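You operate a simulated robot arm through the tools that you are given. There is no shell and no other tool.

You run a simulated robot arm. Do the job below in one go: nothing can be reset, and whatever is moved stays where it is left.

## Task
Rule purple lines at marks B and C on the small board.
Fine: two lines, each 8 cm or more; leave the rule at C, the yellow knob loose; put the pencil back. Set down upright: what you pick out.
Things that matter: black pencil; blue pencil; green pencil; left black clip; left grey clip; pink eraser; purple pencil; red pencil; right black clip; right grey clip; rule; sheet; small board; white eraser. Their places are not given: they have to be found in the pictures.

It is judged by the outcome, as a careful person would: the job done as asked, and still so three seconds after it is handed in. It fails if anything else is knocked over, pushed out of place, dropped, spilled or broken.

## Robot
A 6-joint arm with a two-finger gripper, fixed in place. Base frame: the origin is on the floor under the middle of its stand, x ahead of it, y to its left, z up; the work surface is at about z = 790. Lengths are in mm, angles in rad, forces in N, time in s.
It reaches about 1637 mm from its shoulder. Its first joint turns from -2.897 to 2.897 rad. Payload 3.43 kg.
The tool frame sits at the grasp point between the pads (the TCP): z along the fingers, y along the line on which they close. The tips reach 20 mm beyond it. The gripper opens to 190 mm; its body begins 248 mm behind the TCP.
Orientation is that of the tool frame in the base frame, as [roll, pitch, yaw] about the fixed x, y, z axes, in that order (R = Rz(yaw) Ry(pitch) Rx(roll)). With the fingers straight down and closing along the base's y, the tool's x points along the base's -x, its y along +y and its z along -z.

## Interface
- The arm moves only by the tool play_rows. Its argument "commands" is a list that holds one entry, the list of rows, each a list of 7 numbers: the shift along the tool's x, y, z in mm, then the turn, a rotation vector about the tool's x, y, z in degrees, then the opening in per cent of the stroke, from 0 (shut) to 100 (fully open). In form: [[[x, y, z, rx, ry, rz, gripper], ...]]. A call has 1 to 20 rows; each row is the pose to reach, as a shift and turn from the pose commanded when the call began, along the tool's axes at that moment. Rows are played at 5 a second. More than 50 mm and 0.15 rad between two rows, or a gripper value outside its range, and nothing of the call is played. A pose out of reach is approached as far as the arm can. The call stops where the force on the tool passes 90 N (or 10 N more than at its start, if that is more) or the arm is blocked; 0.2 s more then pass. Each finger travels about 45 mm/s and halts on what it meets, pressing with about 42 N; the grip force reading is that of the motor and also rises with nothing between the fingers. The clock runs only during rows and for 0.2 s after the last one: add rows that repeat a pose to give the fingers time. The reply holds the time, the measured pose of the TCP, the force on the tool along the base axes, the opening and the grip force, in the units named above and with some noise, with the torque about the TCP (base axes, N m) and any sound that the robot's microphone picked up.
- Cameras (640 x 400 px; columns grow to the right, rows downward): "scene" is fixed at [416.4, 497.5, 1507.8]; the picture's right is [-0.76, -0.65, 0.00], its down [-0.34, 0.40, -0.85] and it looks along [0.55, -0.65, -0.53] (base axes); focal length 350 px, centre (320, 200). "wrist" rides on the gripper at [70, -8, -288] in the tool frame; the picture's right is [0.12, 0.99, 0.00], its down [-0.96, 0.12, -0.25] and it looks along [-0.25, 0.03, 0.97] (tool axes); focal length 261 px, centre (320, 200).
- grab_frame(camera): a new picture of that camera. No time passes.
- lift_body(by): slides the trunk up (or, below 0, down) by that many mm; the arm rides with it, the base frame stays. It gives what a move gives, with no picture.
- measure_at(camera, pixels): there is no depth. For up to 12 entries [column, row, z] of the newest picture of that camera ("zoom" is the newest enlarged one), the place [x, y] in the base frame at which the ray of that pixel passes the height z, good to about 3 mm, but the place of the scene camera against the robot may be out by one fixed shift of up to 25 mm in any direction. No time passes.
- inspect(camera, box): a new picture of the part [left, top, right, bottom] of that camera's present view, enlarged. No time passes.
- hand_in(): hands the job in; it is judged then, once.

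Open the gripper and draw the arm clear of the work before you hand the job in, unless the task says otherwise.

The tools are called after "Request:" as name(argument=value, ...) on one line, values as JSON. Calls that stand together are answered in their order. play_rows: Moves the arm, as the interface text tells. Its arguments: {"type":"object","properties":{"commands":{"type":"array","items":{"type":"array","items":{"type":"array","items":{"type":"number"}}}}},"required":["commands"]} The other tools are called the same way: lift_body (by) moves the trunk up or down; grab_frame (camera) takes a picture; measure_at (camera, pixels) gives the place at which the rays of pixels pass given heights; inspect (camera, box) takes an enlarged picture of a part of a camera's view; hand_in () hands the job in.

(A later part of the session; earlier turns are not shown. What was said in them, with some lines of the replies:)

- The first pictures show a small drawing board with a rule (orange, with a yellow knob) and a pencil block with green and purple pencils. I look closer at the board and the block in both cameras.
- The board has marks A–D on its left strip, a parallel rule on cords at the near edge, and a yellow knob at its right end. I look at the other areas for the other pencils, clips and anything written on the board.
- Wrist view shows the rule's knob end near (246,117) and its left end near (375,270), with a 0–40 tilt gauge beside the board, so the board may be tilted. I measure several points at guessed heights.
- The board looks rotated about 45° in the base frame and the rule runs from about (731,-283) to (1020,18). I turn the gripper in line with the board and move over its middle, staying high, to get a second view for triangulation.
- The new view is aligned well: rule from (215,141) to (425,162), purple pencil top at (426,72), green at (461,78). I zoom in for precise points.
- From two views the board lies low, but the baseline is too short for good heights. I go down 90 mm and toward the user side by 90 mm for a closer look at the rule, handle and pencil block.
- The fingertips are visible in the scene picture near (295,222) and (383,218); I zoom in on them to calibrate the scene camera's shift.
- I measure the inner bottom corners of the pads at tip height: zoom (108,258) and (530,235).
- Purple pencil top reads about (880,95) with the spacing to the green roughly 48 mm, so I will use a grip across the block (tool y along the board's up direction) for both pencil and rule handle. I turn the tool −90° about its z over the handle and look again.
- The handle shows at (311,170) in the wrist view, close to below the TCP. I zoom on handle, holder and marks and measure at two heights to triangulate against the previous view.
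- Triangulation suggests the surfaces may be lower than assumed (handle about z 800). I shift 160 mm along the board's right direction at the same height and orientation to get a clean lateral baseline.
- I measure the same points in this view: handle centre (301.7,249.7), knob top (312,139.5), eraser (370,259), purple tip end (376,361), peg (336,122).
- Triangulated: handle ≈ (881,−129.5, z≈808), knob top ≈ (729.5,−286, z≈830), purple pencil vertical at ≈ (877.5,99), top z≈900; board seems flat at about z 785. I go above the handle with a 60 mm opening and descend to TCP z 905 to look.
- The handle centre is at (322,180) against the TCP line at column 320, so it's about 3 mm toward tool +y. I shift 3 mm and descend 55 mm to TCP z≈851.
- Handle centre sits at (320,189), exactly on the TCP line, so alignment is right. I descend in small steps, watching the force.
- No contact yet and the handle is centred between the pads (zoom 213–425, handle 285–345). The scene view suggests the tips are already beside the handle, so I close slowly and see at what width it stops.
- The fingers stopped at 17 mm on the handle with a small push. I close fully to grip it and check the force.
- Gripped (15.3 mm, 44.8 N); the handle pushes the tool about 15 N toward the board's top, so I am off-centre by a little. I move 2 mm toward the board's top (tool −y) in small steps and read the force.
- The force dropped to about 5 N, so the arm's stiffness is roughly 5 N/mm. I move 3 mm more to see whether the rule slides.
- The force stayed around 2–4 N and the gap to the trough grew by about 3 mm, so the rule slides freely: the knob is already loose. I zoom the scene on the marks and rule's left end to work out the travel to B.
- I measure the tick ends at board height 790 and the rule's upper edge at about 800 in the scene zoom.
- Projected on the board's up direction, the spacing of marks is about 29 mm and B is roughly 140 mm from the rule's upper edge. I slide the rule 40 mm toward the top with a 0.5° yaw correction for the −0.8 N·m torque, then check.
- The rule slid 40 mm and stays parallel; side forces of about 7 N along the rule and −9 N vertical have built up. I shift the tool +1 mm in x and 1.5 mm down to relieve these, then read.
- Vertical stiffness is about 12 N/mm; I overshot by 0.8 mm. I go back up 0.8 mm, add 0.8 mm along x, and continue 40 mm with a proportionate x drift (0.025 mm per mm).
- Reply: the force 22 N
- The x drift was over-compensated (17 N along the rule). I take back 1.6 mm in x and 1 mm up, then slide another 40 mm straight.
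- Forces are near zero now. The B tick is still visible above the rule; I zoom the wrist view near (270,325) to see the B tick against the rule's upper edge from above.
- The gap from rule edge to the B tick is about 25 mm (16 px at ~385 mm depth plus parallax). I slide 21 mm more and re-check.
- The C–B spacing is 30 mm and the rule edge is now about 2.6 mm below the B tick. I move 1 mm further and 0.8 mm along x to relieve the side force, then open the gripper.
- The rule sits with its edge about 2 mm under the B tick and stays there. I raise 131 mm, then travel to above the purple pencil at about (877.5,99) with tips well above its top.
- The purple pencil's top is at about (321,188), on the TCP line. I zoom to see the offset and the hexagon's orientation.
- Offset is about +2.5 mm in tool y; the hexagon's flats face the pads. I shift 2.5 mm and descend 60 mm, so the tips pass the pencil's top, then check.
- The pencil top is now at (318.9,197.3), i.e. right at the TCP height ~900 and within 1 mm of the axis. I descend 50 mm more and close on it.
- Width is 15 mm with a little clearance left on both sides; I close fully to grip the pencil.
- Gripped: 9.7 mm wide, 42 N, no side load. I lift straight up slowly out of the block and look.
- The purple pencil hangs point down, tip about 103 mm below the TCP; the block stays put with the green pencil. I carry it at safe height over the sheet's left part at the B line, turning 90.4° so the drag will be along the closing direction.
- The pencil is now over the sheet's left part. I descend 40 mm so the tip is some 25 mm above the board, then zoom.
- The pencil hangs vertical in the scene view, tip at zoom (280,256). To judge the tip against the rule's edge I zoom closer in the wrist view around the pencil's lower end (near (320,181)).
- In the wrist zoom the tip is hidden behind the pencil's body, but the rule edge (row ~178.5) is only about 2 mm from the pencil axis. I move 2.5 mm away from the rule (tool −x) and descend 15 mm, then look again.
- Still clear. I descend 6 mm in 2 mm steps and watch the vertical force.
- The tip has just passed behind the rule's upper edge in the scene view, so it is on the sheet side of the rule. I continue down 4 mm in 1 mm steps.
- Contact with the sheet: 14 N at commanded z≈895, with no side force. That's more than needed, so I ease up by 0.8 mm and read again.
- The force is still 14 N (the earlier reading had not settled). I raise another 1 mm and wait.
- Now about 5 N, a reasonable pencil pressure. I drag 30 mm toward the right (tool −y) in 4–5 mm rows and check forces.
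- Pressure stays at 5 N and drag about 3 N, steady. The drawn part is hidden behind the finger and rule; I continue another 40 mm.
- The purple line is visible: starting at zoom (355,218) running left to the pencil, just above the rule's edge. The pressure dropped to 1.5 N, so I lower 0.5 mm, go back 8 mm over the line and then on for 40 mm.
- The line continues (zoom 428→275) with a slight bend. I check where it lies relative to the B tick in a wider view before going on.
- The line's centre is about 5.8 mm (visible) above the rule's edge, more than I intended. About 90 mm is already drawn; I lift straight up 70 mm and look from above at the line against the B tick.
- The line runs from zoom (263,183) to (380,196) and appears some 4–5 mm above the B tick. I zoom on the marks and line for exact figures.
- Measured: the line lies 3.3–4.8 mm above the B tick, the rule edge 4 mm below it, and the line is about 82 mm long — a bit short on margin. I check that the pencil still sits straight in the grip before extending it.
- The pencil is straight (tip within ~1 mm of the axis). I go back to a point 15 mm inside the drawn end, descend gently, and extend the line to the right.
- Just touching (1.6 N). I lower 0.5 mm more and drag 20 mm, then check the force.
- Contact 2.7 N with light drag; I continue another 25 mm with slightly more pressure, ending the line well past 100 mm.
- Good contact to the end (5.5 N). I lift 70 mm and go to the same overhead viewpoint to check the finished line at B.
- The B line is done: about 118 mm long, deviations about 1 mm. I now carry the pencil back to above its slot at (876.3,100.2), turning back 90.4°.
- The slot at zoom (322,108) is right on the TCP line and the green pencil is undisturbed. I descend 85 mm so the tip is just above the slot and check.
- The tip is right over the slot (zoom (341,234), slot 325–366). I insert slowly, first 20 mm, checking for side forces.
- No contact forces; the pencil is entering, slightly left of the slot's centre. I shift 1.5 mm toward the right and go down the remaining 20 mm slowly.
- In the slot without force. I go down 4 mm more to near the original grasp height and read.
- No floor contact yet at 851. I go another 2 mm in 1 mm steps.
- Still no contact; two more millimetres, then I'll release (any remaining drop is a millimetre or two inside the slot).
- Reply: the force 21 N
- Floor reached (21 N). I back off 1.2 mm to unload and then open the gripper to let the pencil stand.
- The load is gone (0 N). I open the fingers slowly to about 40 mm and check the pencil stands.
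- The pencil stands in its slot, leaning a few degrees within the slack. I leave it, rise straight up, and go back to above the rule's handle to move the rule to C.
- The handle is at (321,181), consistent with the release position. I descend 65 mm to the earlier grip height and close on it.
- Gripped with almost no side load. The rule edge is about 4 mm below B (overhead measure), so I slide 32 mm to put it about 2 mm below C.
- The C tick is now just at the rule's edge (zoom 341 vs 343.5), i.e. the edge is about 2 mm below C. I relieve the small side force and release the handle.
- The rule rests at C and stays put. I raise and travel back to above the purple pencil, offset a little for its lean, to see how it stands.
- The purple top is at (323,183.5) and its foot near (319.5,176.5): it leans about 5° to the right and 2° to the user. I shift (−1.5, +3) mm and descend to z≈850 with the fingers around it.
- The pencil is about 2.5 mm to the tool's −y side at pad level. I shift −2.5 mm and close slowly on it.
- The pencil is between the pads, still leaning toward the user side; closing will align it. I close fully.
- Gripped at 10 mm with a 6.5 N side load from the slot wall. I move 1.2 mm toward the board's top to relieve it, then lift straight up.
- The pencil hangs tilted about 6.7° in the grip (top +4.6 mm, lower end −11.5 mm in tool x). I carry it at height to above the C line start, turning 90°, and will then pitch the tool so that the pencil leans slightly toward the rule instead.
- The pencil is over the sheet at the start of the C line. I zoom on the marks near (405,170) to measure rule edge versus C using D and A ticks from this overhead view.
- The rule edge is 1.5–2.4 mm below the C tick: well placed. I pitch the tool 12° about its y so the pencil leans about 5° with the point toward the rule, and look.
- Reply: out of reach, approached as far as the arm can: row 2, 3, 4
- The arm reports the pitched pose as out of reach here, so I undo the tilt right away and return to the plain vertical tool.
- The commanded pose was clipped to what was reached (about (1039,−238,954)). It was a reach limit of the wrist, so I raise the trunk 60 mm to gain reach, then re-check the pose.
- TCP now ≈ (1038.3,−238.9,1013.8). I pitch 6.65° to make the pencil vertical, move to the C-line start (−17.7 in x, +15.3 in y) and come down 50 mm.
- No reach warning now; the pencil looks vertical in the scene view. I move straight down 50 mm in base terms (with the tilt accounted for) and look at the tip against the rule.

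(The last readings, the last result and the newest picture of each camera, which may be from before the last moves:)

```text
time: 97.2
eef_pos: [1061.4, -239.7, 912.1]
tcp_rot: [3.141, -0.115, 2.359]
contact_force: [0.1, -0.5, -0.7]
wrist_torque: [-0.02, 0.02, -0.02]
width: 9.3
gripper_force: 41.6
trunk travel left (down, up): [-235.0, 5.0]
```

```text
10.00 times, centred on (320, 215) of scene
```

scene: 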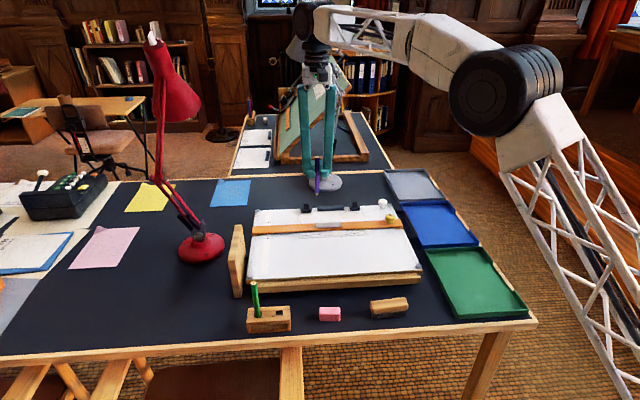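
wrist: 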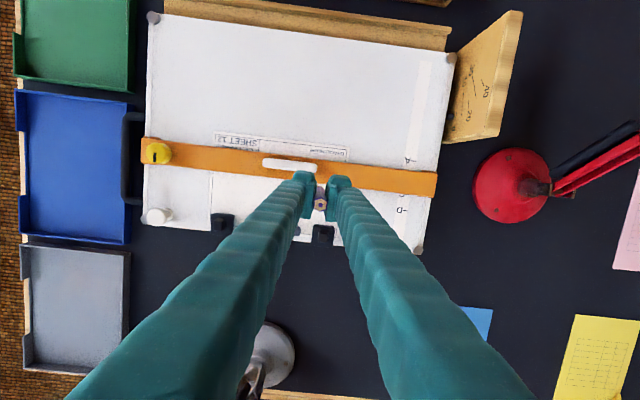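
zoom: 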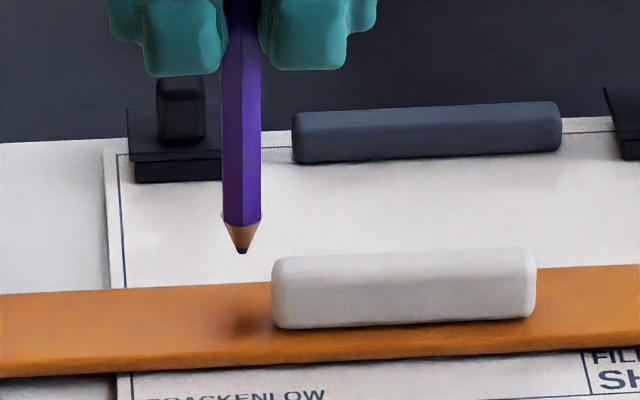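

By the camera model (corrected with what the B line showed) the tip is about 5.3 mm from the rule's edge, i.e. ~3 mm above C. I move 0.5 mm closer and descend 11 mm in small steps.

Request:
play_rows(commands=[[[0.3, 0, 2.0, 0, 0, 0, 0], [0.04, 0, 4.0, 0, 0, 0, 0], [-0.3, 0, 7.0, 0, 0, 0, 0], [-0.55, 0, 9.0, 0, 0, 0, 0], [-0.78, 0, 10.98, 0, 0, 0, 0], [-0.78, 0, 10.98, 0, 0, 0, 0]]])

Request:
inspect(camera="scene", box=[290, 195, 350, 235])

```text
time: 98.6
eef_pos: [1061.1, -238.8, 903.2]
tcp_rot: [-3.141, -0.117, 2.358]
contact_force: [-0.7, 0.3, 0.2]
wrist_torque: [-0.03, 0.0, -0.04]
width: 9.3
gripper_force: 41.9
trunk travel left (down, up): [-235.0, 5.0]
```

```text
10.00 times, centred on (320, 215) of scene
```

zoom: 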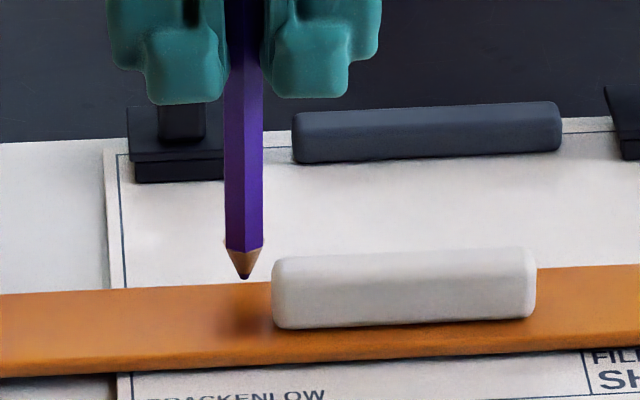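

The tip is still visible just above the rule's edge line; I estimate 5–6 mm left. I descend 3.5 mm and then in half-millimetre steps reading force.

Request:
play_rows(commands=[[[-0.12, 0, 1.0, 0, 0, 0, 0], [-0.23, 0, 2.0, 0, 0, 0, 0], [-0.35, 0, 3.0, 0, 0, 0, 0], [-0.4, 0, 3.5, 0, 0, 0, 0], [-0.4, 0, 3.5, 0, 0, 0, 0]]])

Request:
inspect(camera="scene", box=[290, 195, 350, 235])

```text
time: 99.8
eef_pos: [1061.0, -238.9, 898.7]
tcp_rot: [3.141, -0.116, 2.359]
contact_force: [0.1, 0.3, 0.3]
wrist_torque: [-0.01, -0.01, 0.05]
width: 9.4
gripper_force: 42.0
trunk travel left (down, up): [-235.0, 5.0]
```

```text
10.00 times, centred on (320, 215) of scene
```

zoom: 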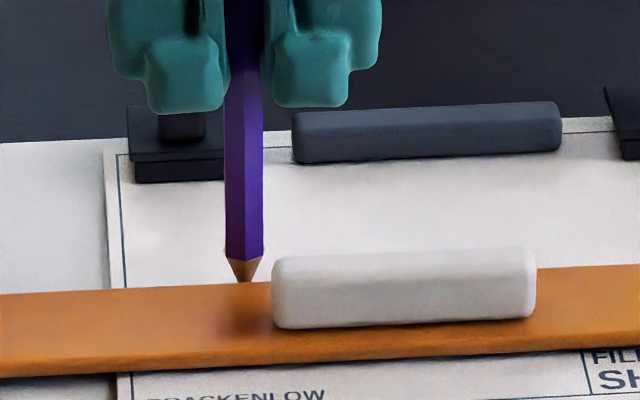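

The tip has gone behind the rule's edge, no force yet. I go down 1.5 mm more.

Request:
play_rows(commands=[[[-0.06, 0, 0.5, 0, 0, 0, 0], [-0.12, 0, 1.0, 0, 0, 0, 0], [-0.17, 0, 1.5, 0, 0, 0, 0], [-0.17, 0, 1.5, 0, 0, 0, 0], [-0.17, 0, 1.5, 0, 0, 0, 0]]])

```text
time: 101.0
eef_pos: [1062.2, -239.4, 897.4]
tcp_rot: [-3.141, -0.116, 2.357]
contact_force: [0.9, -0.5, 0.0]
wrist_torque: [-0.05, -0.07, 0.0]
width: 9.0
gripper_force: 41.9
trunk travel left (down, up): [-235.0, 5.0]
```

Request:
play_rows(commands=[[[-0.06, 0, 0.5, 0, 0, 0, 0], [-0.12, 0, 1.0, 0, 0, 0, 0], [-0.12, 0, 1.0, 0, 0, 0, 0], [-0.12, 0, 1.0, 0, 0, 0, 0]]])

```text
time: 102.0
eef_pos: [1062.0, -240.0, 897.1]
tcp_rot: [3.141, -0.117, 2.358]
contact_force: [1.3, -0.7, -0.2]
wrist_torque: [-0.05, -0.14, -0.01]
width: 9.1
gripper_force: 42.4
trunk travel left (down, up): [-235.0, 5.0]
```

A 1.4 N push toward the board's top suggests the cone is grazing the rule's edge. I move 0.9 mm away from the rule and continue down 1 mm.

Request:
play_rows(commands=[[[-0.9, 0, -0.1, 0, 0, 0, 0], [-0.95, 0, 0.4, 0, 0, 0, 0], [-1.0, 0, 0.9, 0, 0, 0, 0], [-1.0, 0, 0.9, 0, 0, 0, 0], [-1.0, 0, 0.9, 0, 0, 0, 0]]])

Request:
inspect(camera="scene", box=[290, 195, 350, 235])

Request:
inspect(camera="wrist", box=[290, 150, 350, 220])

```text
time: 103.2
eef_pos: [1061.6, -239.9, 895.6]
tcp_rot: [3.141, -0.116, 2.358]
contact_force: [0.7, 0.0, 2.0]
wrist_torque: [-0.01, -0.06, -0.02]
width: 9.1
gripper_force: 41.5
trunk travel left (down, up): [-235.0, 5.0]
```

```text
10.00 times, centred on (320, 215) of scene
```

zoom: 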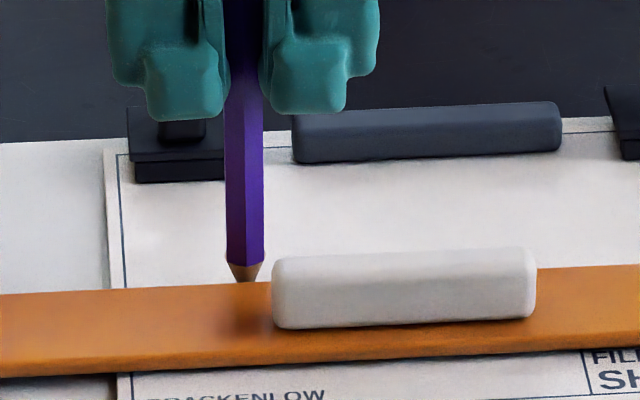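

```text
5.71 times, centred on (320, 185) of wrist
```

zoom: 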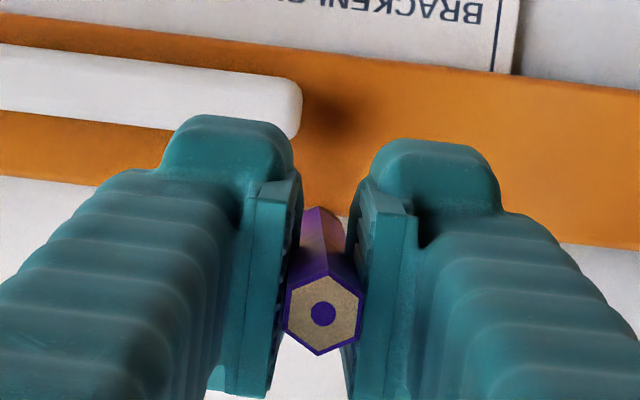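

Light contact with the sheet (2 N). I press 0.4 mm more and draw the whole line in one smooth 108 mm stroke to the right, with a slight downward ramp to hold pressure.

Request:
play_rows(commands=[[[-0.05, 0, 0.4, 0, 0, 0, 0], [-0.05, -2, 0.4, 0, 0, 0, 0], [-0.05, -6, 0.42, 0, 0, 0, 0], [-0.05, -12, 0.45, 0, 0, 0, 0], [-0.06, -18, 0.48, 0, 0, 0, 0], [-0.06, -24, 0.5, 0, 0, 0, 0], [-0.06, -30, 0.53, 0, 0, 0, 0], [-0.07, -36, 0.56, 0, 0, 0, 0], [-0.07, -42, 0.59, 0, 0, 0, 0], [-0.07, -48, 0.61, 0, 0, 0, 0], [-0.07, -54, 0.64, 0, 0, 0, 0], [-0.08, -60, 0.67, 0, 0, 0, 0], [-0.08, -66, 0.7, 0, 0, 0, 0], [-0.08, -72, 0.72, 0, 0, 0, 0], [-0.09, -78, 0.75, 0, 0, 0, 0], [-0.09, -84, 0.78, 0, 0, 0, 0], [-0.09, -90, 0.8, 0, 0, 0, 0], [-0.1, -96, 0.83, 0, 0, 0, 0], [-0.1, -102, 0.86, 0, 0, 0, 0], [-0.1, -108, 0.88, 0, 0, 0, 0]]])

Request:
inspect(camera="wrist", box=[310, 150, 430, 230])

Request:
inspect(camera="scene", box=[270, 180, 380, 240])

```text
time: 107.4
eef_pos: [985.4, -317.7, 895.2]
tcp_rot: [-3.141, -0.116, 2.359]
contact_force: [1.8, 3.1, 8.5]
wrist_torque: [0.27, -0.3, -0.01]
width: 10.3
gripper_force: 41.9
trunk travel left (down, up): [-235.0, 5.0]
```

```text
5.00 times, centred on (370, 190) of wrist
```

zoom: 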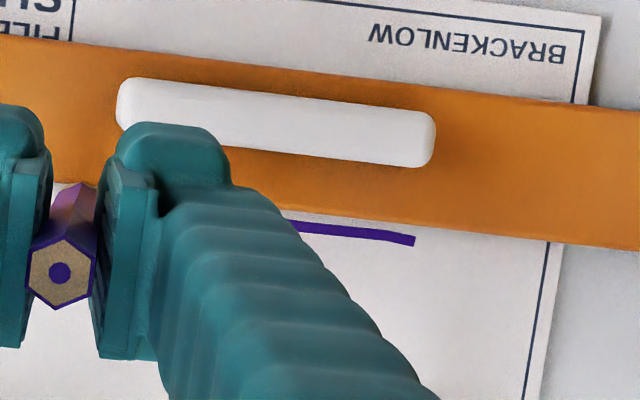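

```text
5.82 times, centred on (325, 210) of scene
```

zoom: 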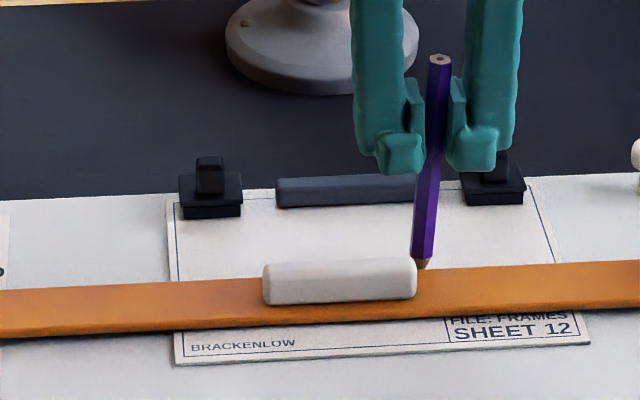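

The C line is visible (starting at zoom (413,240)), pressure at the end 8.5 N. I lift straight up 70 mm, undo the pitch and move to look from above.

Request:
play_rows(commands=[[[0.6, 0, -5, 0, 0, 0, 0], [2.3, 0, -19.9, 0, 0, 0, 0], [5.2, 0, -44.7, 0, 0, 0, 0], [8.1, 0, -69.5, 0, 0, 0, 0], [8.1, 0, -69.5, 0, -3.3, 0, 0], [8.1, 0, -69.5, 0, -6.65, 0, 0], [-12, 30, -71.8, 0, -6.65, 0, 0], [-32, 55, -74.2, 0, -6.65, 0, 0], [-32, 55, -74.2, 0, -6.65, 0, 0]]])

Request:
grab_frame(camera="wrist")

Request:
inspect(camera="wrist", box=[270, 110, 370, 170])

Request:
inspect(camera="wrist", box=[200, 90, 460, 210])

```text
time: 109.4
eef_pos: [1055.6, -305.9, 963.8]
tcp_rot: [-3.141, 0.0, 2.357]
contact_force: [-0.5, 0.3, -0.1]
wrist_torque: [0.01, 0.05, 0.0]
width: 9.5
gripper_force: 42.0
trunk travel left (down, up): [-235.0, 5.0]
```

```text
taken
```

wrist: 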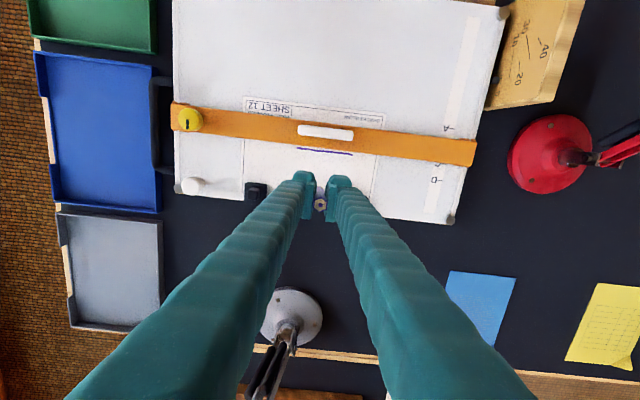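

```text
6.40 times, centred on (320, 140) of wrist
```

zoom: 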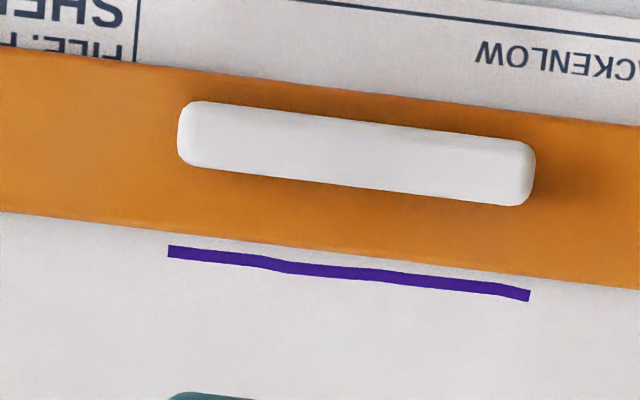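

```text
2.46 times, centred on (330, 150) of wrist
```

zoom: 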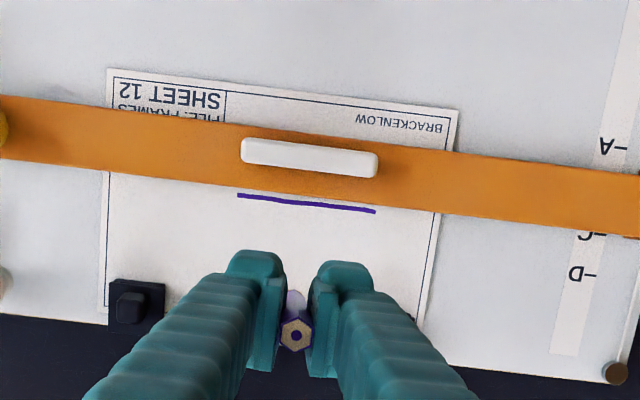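

The C line is about 98 mm long, straight, about 3 mm above the C tick, with the rule edge about 2.5 mm below C. I now carry the pencil back at z≈1010 to above its slot, turning back 90°.

Request:
play_rows(commands=[[[20, 8, -23, 0, 0, -4, 0], [45, 18, -46, 0, 0, -9, 0], [79, 31, -46, 0, 0, -16.5, 0], [113, 45, -46, 0, 0, -24, 0], [147, 58, -46, 0, 0, -31.5, 0], [181, 72, -46, 0, 0, -39, 0], [215, 85, -46, 0, 0, -46.5, 0], [249, 99, -46, 0, 0, -54, 0], [283, 112, -46, 0, 0, -61.5, 0], [317, 126, -46, 0, 0, -69, 0], [351, 139, -46, 0, 0, -76.5, 0], [385, 153, -46, 0, 0, -84, 0], [413.1, 164.5, -46, 0, 0, -90, 0], [413.1, 164.5, -46, 0, 0, -90, 0]]])

Request:
grab_frame(camera="wrist")

Request:
inspect(camera="wrist", box=[290, 150, 350, 240])

Request:
inspect(camera="scene", box=[235, 210, 315, 340])

```text
time: 112.4
eef_pos: [876.8, 102.6, 1009.9]
tcp_rot: [3.14, 0.0, -2.351]
contact_force: [0.1, 0.6, 0.0]
wrist_torque: [0.03, 0.0, 0.04]
width: 9.8
gripper_force: 41.3
trunk travel left (down, up): [-235.0, 5.0]
```

```text
taken
```

wrist: 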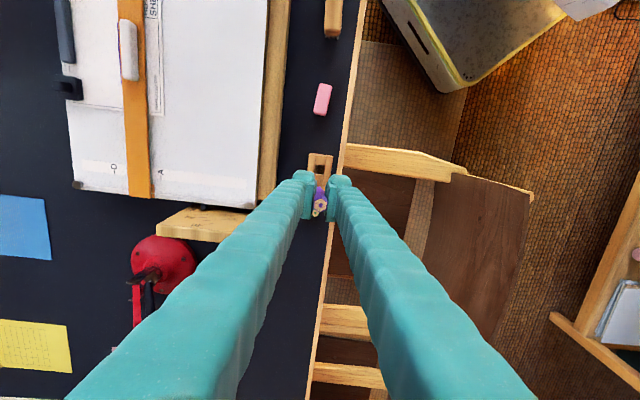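

```text
4.44 times, centred on (320, 195) of wrist
```

zoom: 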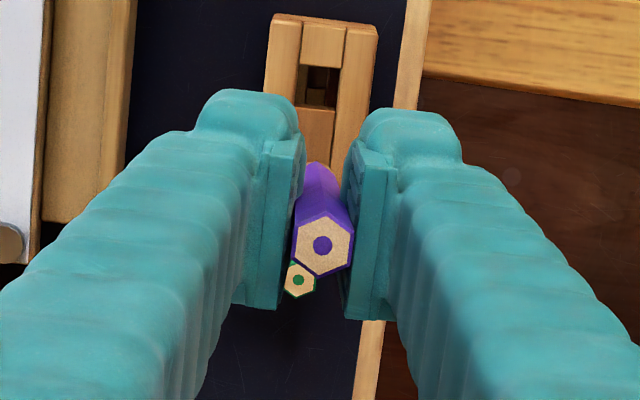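

```text
3.08 times, centred on (275, 275) of scene
```

zoom: 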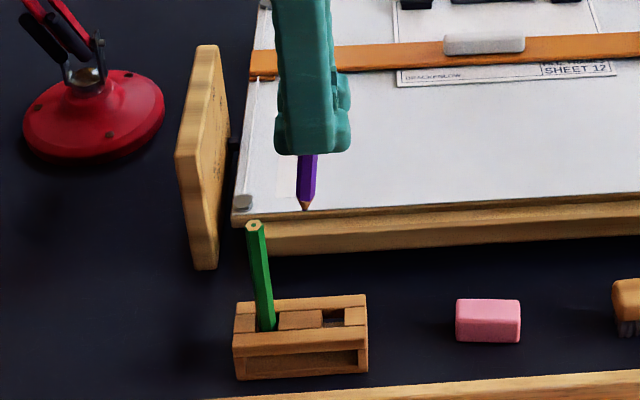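

The pencil still has the same tilt in the grip (top (320.5,205), lower end (320,186)). I pitch the tool 6.65° about its y so the pencil hangs vertical, then check against the slot.

Request:
play_rows(commands=[[[0, 0, 0, 0, 3.3, 0, 0], [0, 0, 0, 0, 6.65, 0, 0], [0, 0, 0, 0, 6.65, 0, 0]]])

Request:
inspect(camera="wrist", box=[290, 150, 350, 240])

Request:
inspect(camera="scene", box=[235, 210, 315, 340])

```text
time: 113.2
eef_pos: [877.8, 102.4, 1010.9]
tcp_rot: [-3.141, -0.117, -2.354]
contact_force: [-0.9, 0.1, -0.5]
wrist_torque: [0.02, 0.04, 0.01]
width: 9.5
gripper_force: 41.9
trunk travel left (down, up): [-235.0, 5.0]
```

```text
4.44 times, centred on (320, 195) of wrist
```

zoom: 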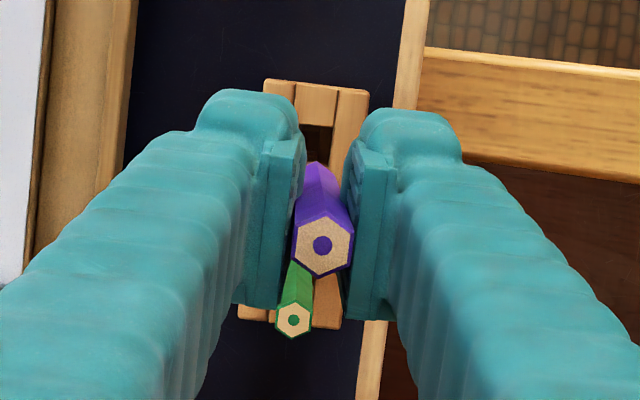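

```text
3.08 times, centred on (275, 275) of scene
```

zoom: 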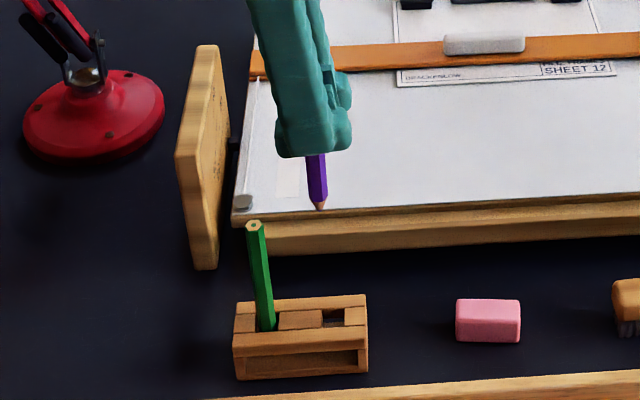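

In the scene view the tip would land ~3 mm left of the slot's centre (zoom 329 vs 333). I shift 2.5 mm right and descend 100 mm vertically to just above the block, then check.

Request:
play_rows(commands=[[[-1, 0, 30, 0, 0, 0, 0], [-3.3, 0, 50, 0, 0, 0, 0], [-5.6, 0, 70, 0, 0, 0, 0], [-7.9, 0, 90, 0, 0, 0, 0], [-9.1, 0, 99.6, 0, 0, 0, 0], [-9.1, 0, 99.6, 0, 0, 0, 0]]])

Request:
inspect(camera="scene", box=[250, 265, 300, 340])

Request:
inspect(camera="wrist", box=[290, 150, 350, 240])

```text
time: 114.6
eef_pos: [874.4, 100.3, 912.1]
tcp_rot: [3.14, -0.118, -2.355]
contact_force: [-0.4, -0.4, -0.5]
wrist_torque: [0.01, 0.01, -0.01]
width: 9.7
gripper_force: 42.6
trunk travel left (down, up): [-235.0, 5.0]
```

```text
5.33 times, centred on (275, 302) of scene
```

zoom: 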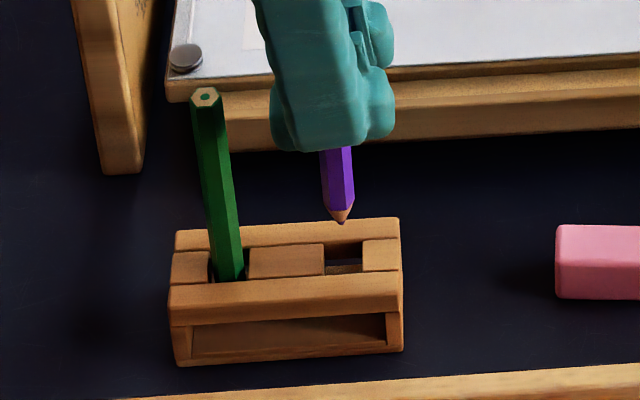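

```text
4.44 times, centred on (320, 195) of wrist
```

zoom: 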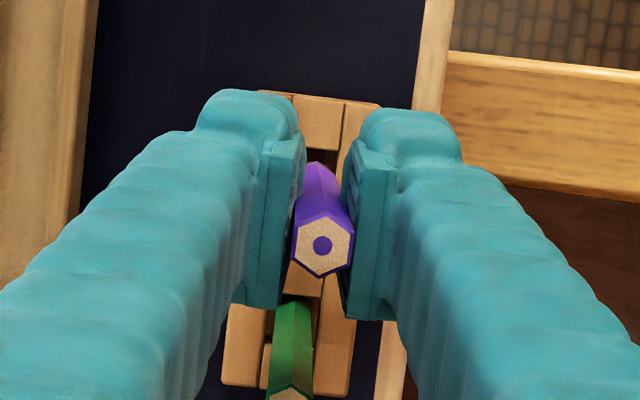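

The tip is over the opening (zoom x 341 against slot 325–362) and the wrist view shows it between the rails. I descend slowly 24 mm, checking forces.

Request:
play_rows(commands=[[[-0.7, 0, 6, 0, 0, 0, 0], [-1.4, 0, 12, 0, 0, 0, 0], [-2.1, 0, 18, 0, 0, 0, 0], [-2.8, 0, 23.8, 0, 0, 0, 0], [-2.8, 0, 23.8, 0, 0, 0, 0]]])

Request:
inspect(camera="scene", box=[250, 265, 300, 340])

Request:
inspect(camera="wrist", box=[290, 150, 350, 240])

```text
time: 115.8
eef_pos: [875.2, 99.6, 887.5]
tcp_rot: [3.141, -0.115, -2.354]
contact_force: [-0.3, -0.3, 0.6]
wrist_torque: [0.0, -0.03, -0.01]
width: 9.7
gripper_force: 41.8
trunk travel left (down, up): [-235.0, 5.0]
```

```text
5.33 times, centred on (275, 302) of scene
```

zoom: 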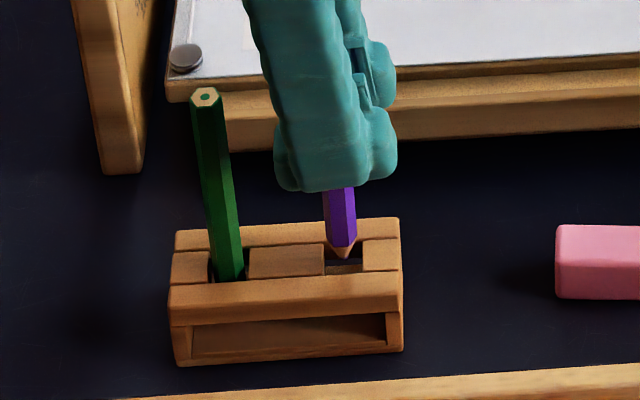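

```text
4.44 times, centred on (320, 195) of wrist
```

zoom: 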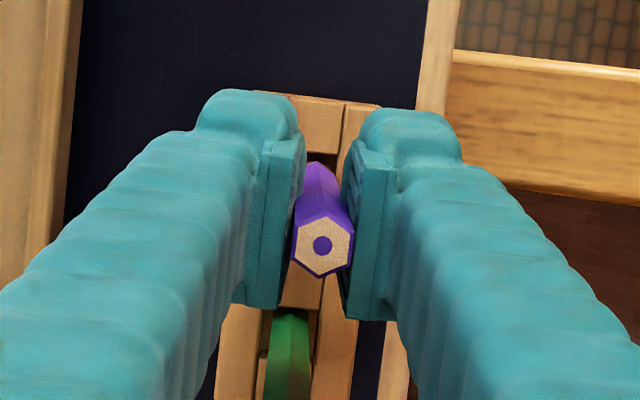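

The tip is entering the slot at (343,258) without force. I continue down 22 mm.

Request:
play_rows(commands=[[[-0.7, 0, 6, 0, 0, 0, 0], [-1.3, 0, 11, 0, 0, 0, 0], [-1.9, 0, 16, 0, 0, 0, 0], [-2.55, 0, 21.9, 0, 0, 0, 0], [-2.55, 0, 21.9, 0, 0, 0, 0]]])

Request:
inspect(camera="scene", box=[250, 265, 300, 340])

```text
time: 117.0
eef_pos: [875.0, 100.2, 864.3]
tcp_rot: [3.141, -0.117, -2.356]
contact_force: [0.3, 0.7, -0.2]
wrist_torque: [0.0, 0.04, -0.04]
width: 9.4
gripper_force: 41.9
trunk travel left (down, up): [-235.0, 5.0]
```

```text
5.33 times, centred on (275, 302) of scene
```

zoom: 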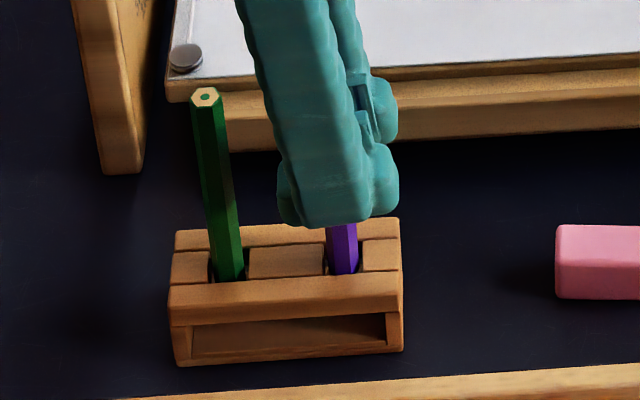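

Well centred in the slot. I go down 12 mm more, slowly.

Request:
play_rows(commands=[[[-0.45, 0, 4, 0, 0, 0, 0], [-0.9, 0, 8, 0, 0, 0, 0], [-1.4, 0, 11.9, 0, 0, 0, 0], [-1.4, 0, 11.9, 0, 0, 0, 0]]])

```text
time: 118.0
eef_pos: [875.5, 101.3, 851.9]
tcp_rot: [-3.141, -0.115, -2.354]
contact_force: [-0.1, -1.2, -0.4]
wrist_torque: [-0.03, 0.03, -0.02]
width: 9.4
gripper_force: 42.5
trunk travel left (down, up): [-235.0, 5.0]
```

Request:
play_rows(commands=[[[-0.12, 0, 1, 0, 0, 0, 0], [-0.23, 0, 2, 0, 0, 0, 0], [-0.23, 0, 2, 0, 0, 0, 0], [-0.23, 0, 2, 0, 0, 0, 0]]])

```text
time: 119.0
eef_pos: [874.8, 100.0, 850.4]
tcp_rot: [-3.141, -0.117, -2.355]
contact_force: [0.0, 0.8, 0.4]
wrist_torque: [0.0, -0.02, 0.02]
width: 9.4
gripper_force: 42.3
trunk travel left (down, up): [-235.0, 5.0]
```

No floor contact yet at about 851. I go 1 mm at a time.

Request:
play_rows(commands=[[[-0.12, 0, 1, 0, 0, 0, 0], [-0.12, 0, 1, 0, 0, 0, 0], [-0.12, 0, 1, 0, 0, 0, 0]]])

```text
time: 119.8
eef_pos: [874.0, 99.3, 850.2]
tcp_rot: [3.139, -0.117, -2.355]
contact_force: [0.0, 0.4, -0.3]
wrist_torque: [0.0, 0.0, 0.01]
width: 9.6
gripper_force: 42.1
trunk travel left (down, up): [-235.0, 5.0]
```

Request:
play_rows(commands=[[[-0.12, 0, 1, 0, 0, 0, 0], [-0.12, 0, 1, 0, 0, 0, 0], [-0.12, 0, 1, 0, 0, 0, 0]]])

```text
time: 120.6
eef_pos: [872.8, 99.1, 848.9]
tcp_rot: [3.141, -0.117, -2.355]
contact_force: [0.7, 0.3, 1.0]
wrist_torque: [-0.03, -0.01, -0.01]
width: 9.5
gripper_force: 42.2
trunk travel left (down, up): [-235.0, 5.0]
```

Perhaps just touching (1 N). Another 0.7 mm.

Request:
play_rows(commands=[[[-0.08, 0, 0.7, 0, 0, 0, 0], [-0.08, 0, 0.7, 0, 0, 0, 0], [-0.08, 0, 0.7, 0, 0, 0, 0]]])

```text
time: 121.4
eef_pos: [875.1, 99.5, 848.2]
tcp_rot: [-3.14, -0.116, -2.354]
contact_force: [-0.8, -0.2, 3.0]
wrist_torque: [-0.08, 0.11, 0.01]
width: 9.4
gripper_force: 41.3
trunk travel left (down, up): [-235.0, 5.0]
```

Standing on the floor of the slot (3 N). I open the fingers gently.

Request:
play_rows(commands=[[[0, 0, 0, 0, 0, 0, 5.5], [0, 0, 0, 0, 0, 0, 6.5], [0, 0, 0, 0, 0, 0, 7.5], [0, 0, 0, 0, 0, 0, 9], [0, 0, 0, 0, 0, 0, 12], [0, 0, 0, 0, 0, 0, 18], [0, 0, 0, 0, 0, 0, 26], [0, 0, 0, 0, 0, 0, 32], [0, 0, 0, 0, 0, 0, 32]]])

Request:
inspect(camera="wrist", box=[290, 150, 350, 240])

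Request:
inspect(camera="scene", box=[250, 265, 300, 340])

```text
time: 123.4
eef_pos: [874.2, 100.2, 848.6]
tcp_rot: [3.141, -0.119, -2.354]
contact_force: [0.0, 0.1, -0.1]
wrist_torque: [0.01, 0.0, 0.04]
width: 60.6
gripper_force: 0.0
trunk travel left (down, up): [-235.0, 5.0]
```

```text
4.44 times, centred on (320, 195) of wrist
```

zoom: 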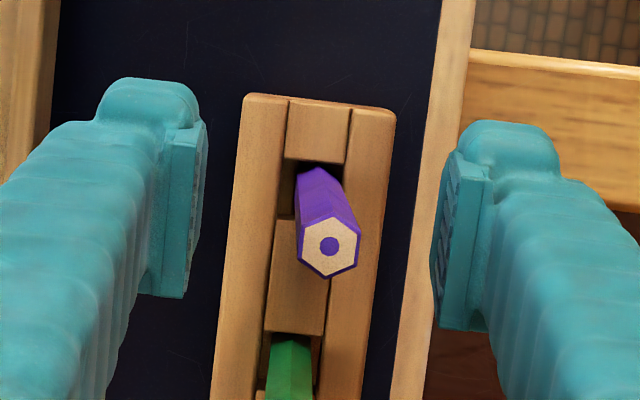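

```text
5.33 times, centred on (275, 302) of scene
```

zoom: 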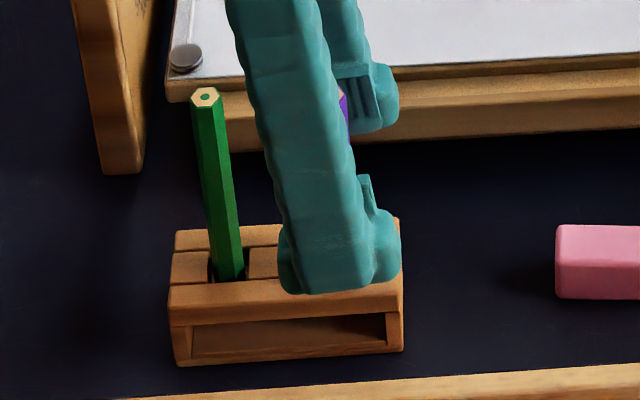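

The pencil stands nearly upright. I rise straight up in base terms, clear of both pencils, then undo the pitch.

Request:
play_rows(commands=[[[2.3, 0, -19.9, 0, 0, 0, 32], [5.2, 0, -44.7, 0, 0, 0, 32], [8.1, 0, -69.5, 0, 0, 0, 32], [11, 0, -94.4, 0, 0, 0, 32], [15, 0, -129.1, 0, 0, 0, 32], [15, 0, -129.1, 0, -3.3, 0, 32], [15, 0, -129.1, 0, -6.65, 0, 32], [15, 0, -129.1, 0, -6.65, 0, 32]]])

Request:
grab_frame(camera="wrist")

Request:
grab_frame(camera="scene")

Request:
inspect(camera="scene", box=[235, 260, 325, 340])

Request:
inspect(camera="wrist", box=[290, 150, 350, 240])

```text
time: 125.2
eef_pos: [875.3, 101.3, 978.8]
tcp_rot: [3.14, -0.001, -2.355]
contact_force: [-0.1, 0.4, -0.6]
wrist_torque: [-0.01, -0.05, -0.03]
width: 60.7
gripper_force: 0.1
trunk travel left (down, up): [-235.0, 5.0]
```

```text
taken
```

wrist: 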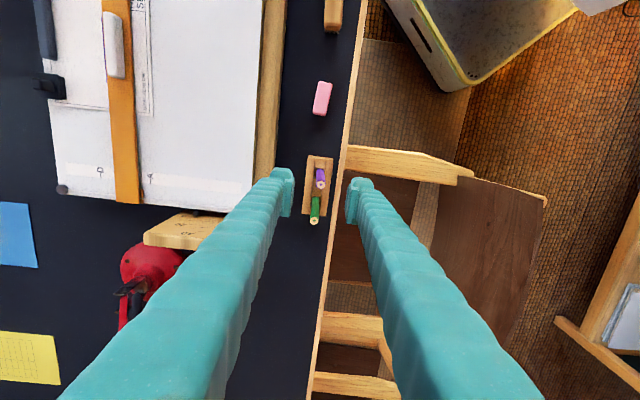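

```text
taken
```

scene: 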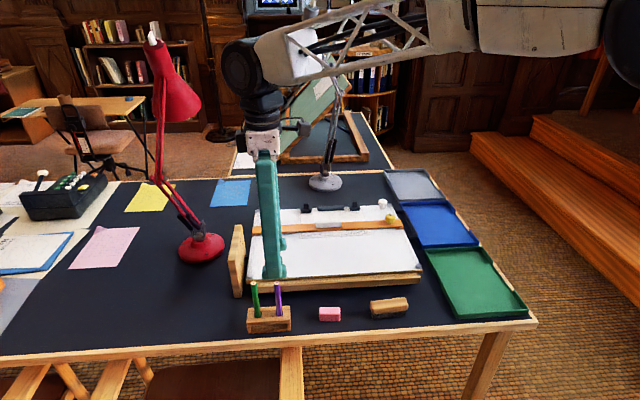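

```text
5.00 times, centred on (280, 300) of scene
```

zoom: 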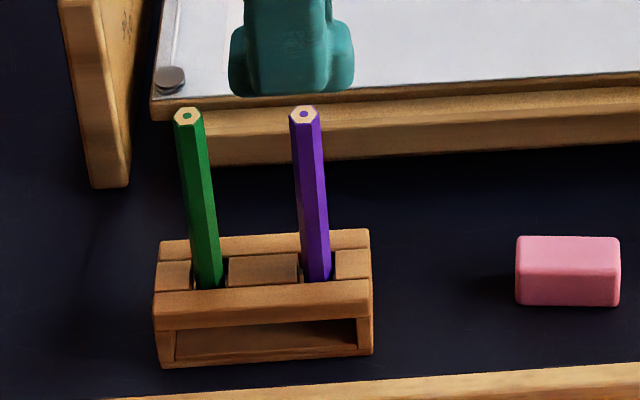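

```text
4.44 times, centred on (320, 195) of wrist
```

zoom: 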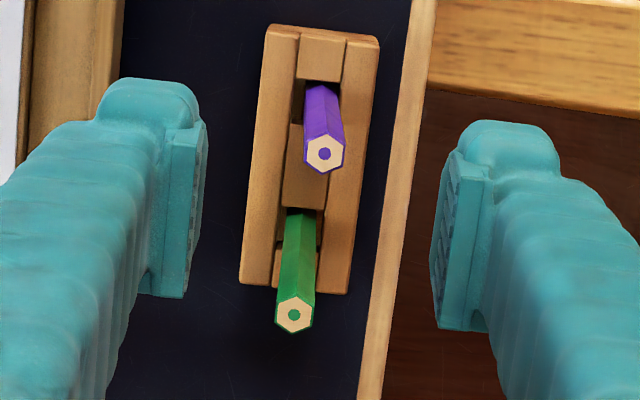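

The purple pencil stands upright in its slot beside the green one. I rise further and look at the whole board to verify the rule at C, the sheet and the clips.

Request:
play_rows(commands=[[[20, -20, -40, 0, 0, 0, 50], [40, -40, -80, 0, 0, 0, 70], [60, -60, -120, 0, 0, 0, 100], [90, -60, -140, 0, 0, 0, 100], [130, -60, -140, 0, 0, 0, 100], [170, -60, -140, 0, 0, 0, 100], [170, -60, -140, 0, 0, 0, 100]]])

Request:
grab_frame(camera="wrist")

Request:
inspect(camera="scene", box=[220, 190, 440, 328])

Request:
inspect(camera="scene", box=[380, 205, 430, 245])

```text
time: 126.8
eef_pos: [797.9, -62.8, 1118.3]
tcp_rot: [3.141, 0.0, -2.355]
contact_force: [0.0, -0.3, 0.7]
wrist_torque: [0.0, -0.03, 0.04]
width: 190.0
gripper_force: 0.0
trunk travel left (down, up): [-235.0, 5.0]
```

```text
taken
```

wrist: 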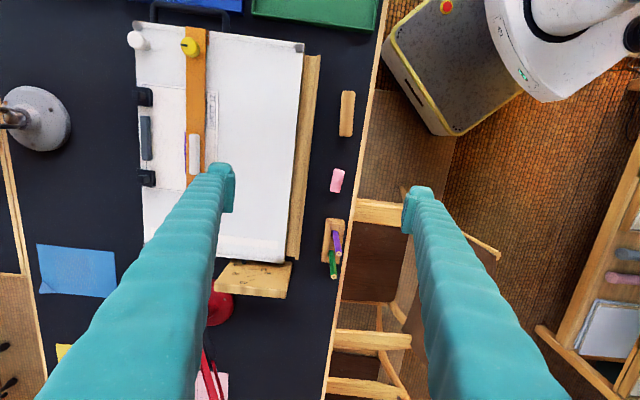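

```text
2.90 times, centred on (330, 259) of scene
```

zoom: 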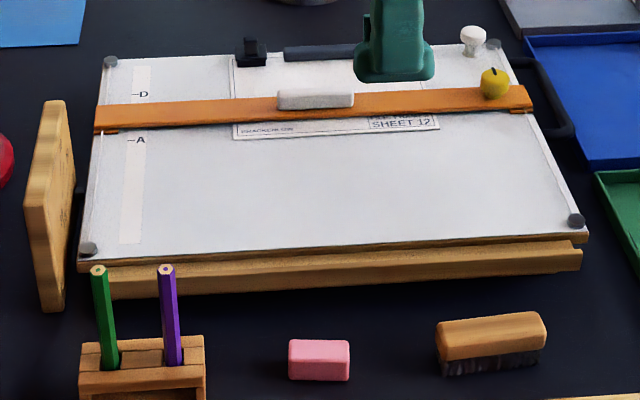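

```text
10.00 times, centred on (405, 225) of scene
```

zoom: 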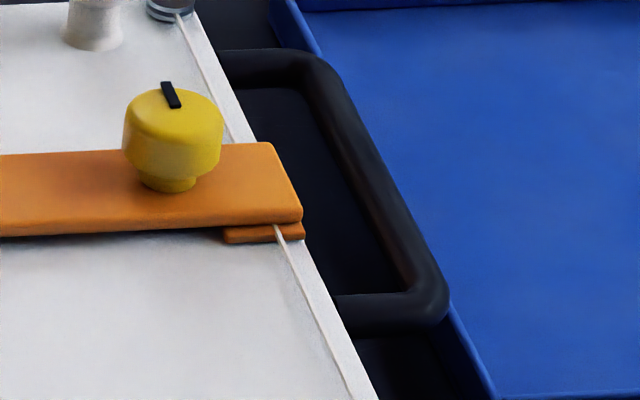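

Sheet, clips, board, erasers and block are where they were; the rule lies at C (hiding only the C letter), and the knob is as it was, loose. I draw the arm further back and up, clear of the work.

Request:
play_rows(commands=[[[25, 25, -15, 0, 0, 0, 100], [50, 50, -30, 0, 0, 0, 100], [75, 75, -45, 0, 0, 0, 100], [100, 100, -60, 0, 0, 0, 100], [127, 127, -60, 0, 0, 0, 100], [127, 127, -60, 0, 0, 0, 100], [127, 127, -60, 0, 0, 0, 100]]])

Request:
grab_frame(camera="scene")

Request:
inspect(camera="scene", box=[220, 190, 440, 328])

```text
time: 128.4
eef_pos: [619.3, -63.3, 1179.6]
tcp_rot: [3.141, 0.001, -2.354]
contact_force: [0.2, -0.7, 0.0]
wrist_torque: [-0.02, -0.03, -0.01]
width: 189.9
gripper_force: 0.0
trunk travel left (down, up): [-235.0, 5.0]
```

```text
taken
```

scene: 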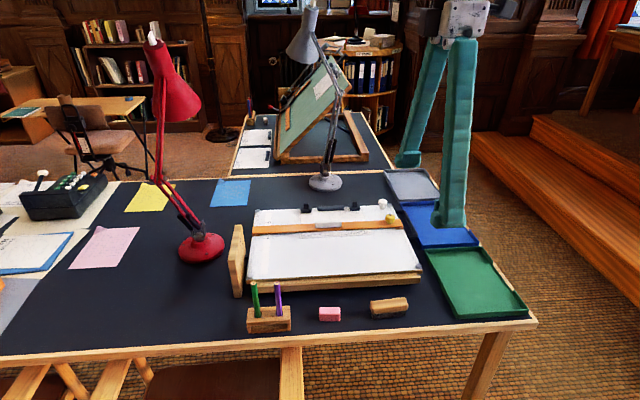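

```text
2.90 times, centred on (330, 259) of scene
```

zoom: 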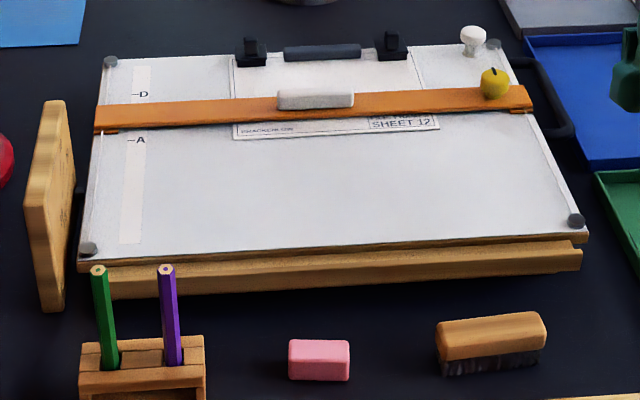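

The scene view shows everything in place: both lines drawn, the rule at C with the knob loose, and the purple pencil upright in the block. The gripper is open and the arm is clear, so I hand the job in.

Request:
hand_in()

```text
The job is handed in.
```

I ruled both purple lines on the small board. The rule is left at C, the yellow knob is loose, and the purple pencil is back upright in its block. The job has been handed in, but I don't have the verdict yet.

| | Line at B | Line at C |
|---|---|---|
| Length | about 118 mm | about 98 mm |
| Position | about 4 mm above the B mark | about 3 mm above the C mark |
| How drawn | in several strokes, with bends of about 1 mm | in one stroke, nearly straight |

- **Line position:** both lines sit a few millimetres above their marks because the pencil's cone has to clear the rule's edge. I left the B line as it was, because redrawing it would have made a double line.
- **Rule and knob:** the rule's edge is about 2.5 mm below the C mark. It slid with only about 1 N of resistance, so the knob was already loose and I never touched it.
- **Where the lines are:** both are on the sheet clipped to the board. The rule now covers the B line.
- **Everything else:** in the last pictures the sheet, clips, pink eraser, green pencil and block had not moved. I raised the robot's trunk 60 mm to reach the C line and left it there.
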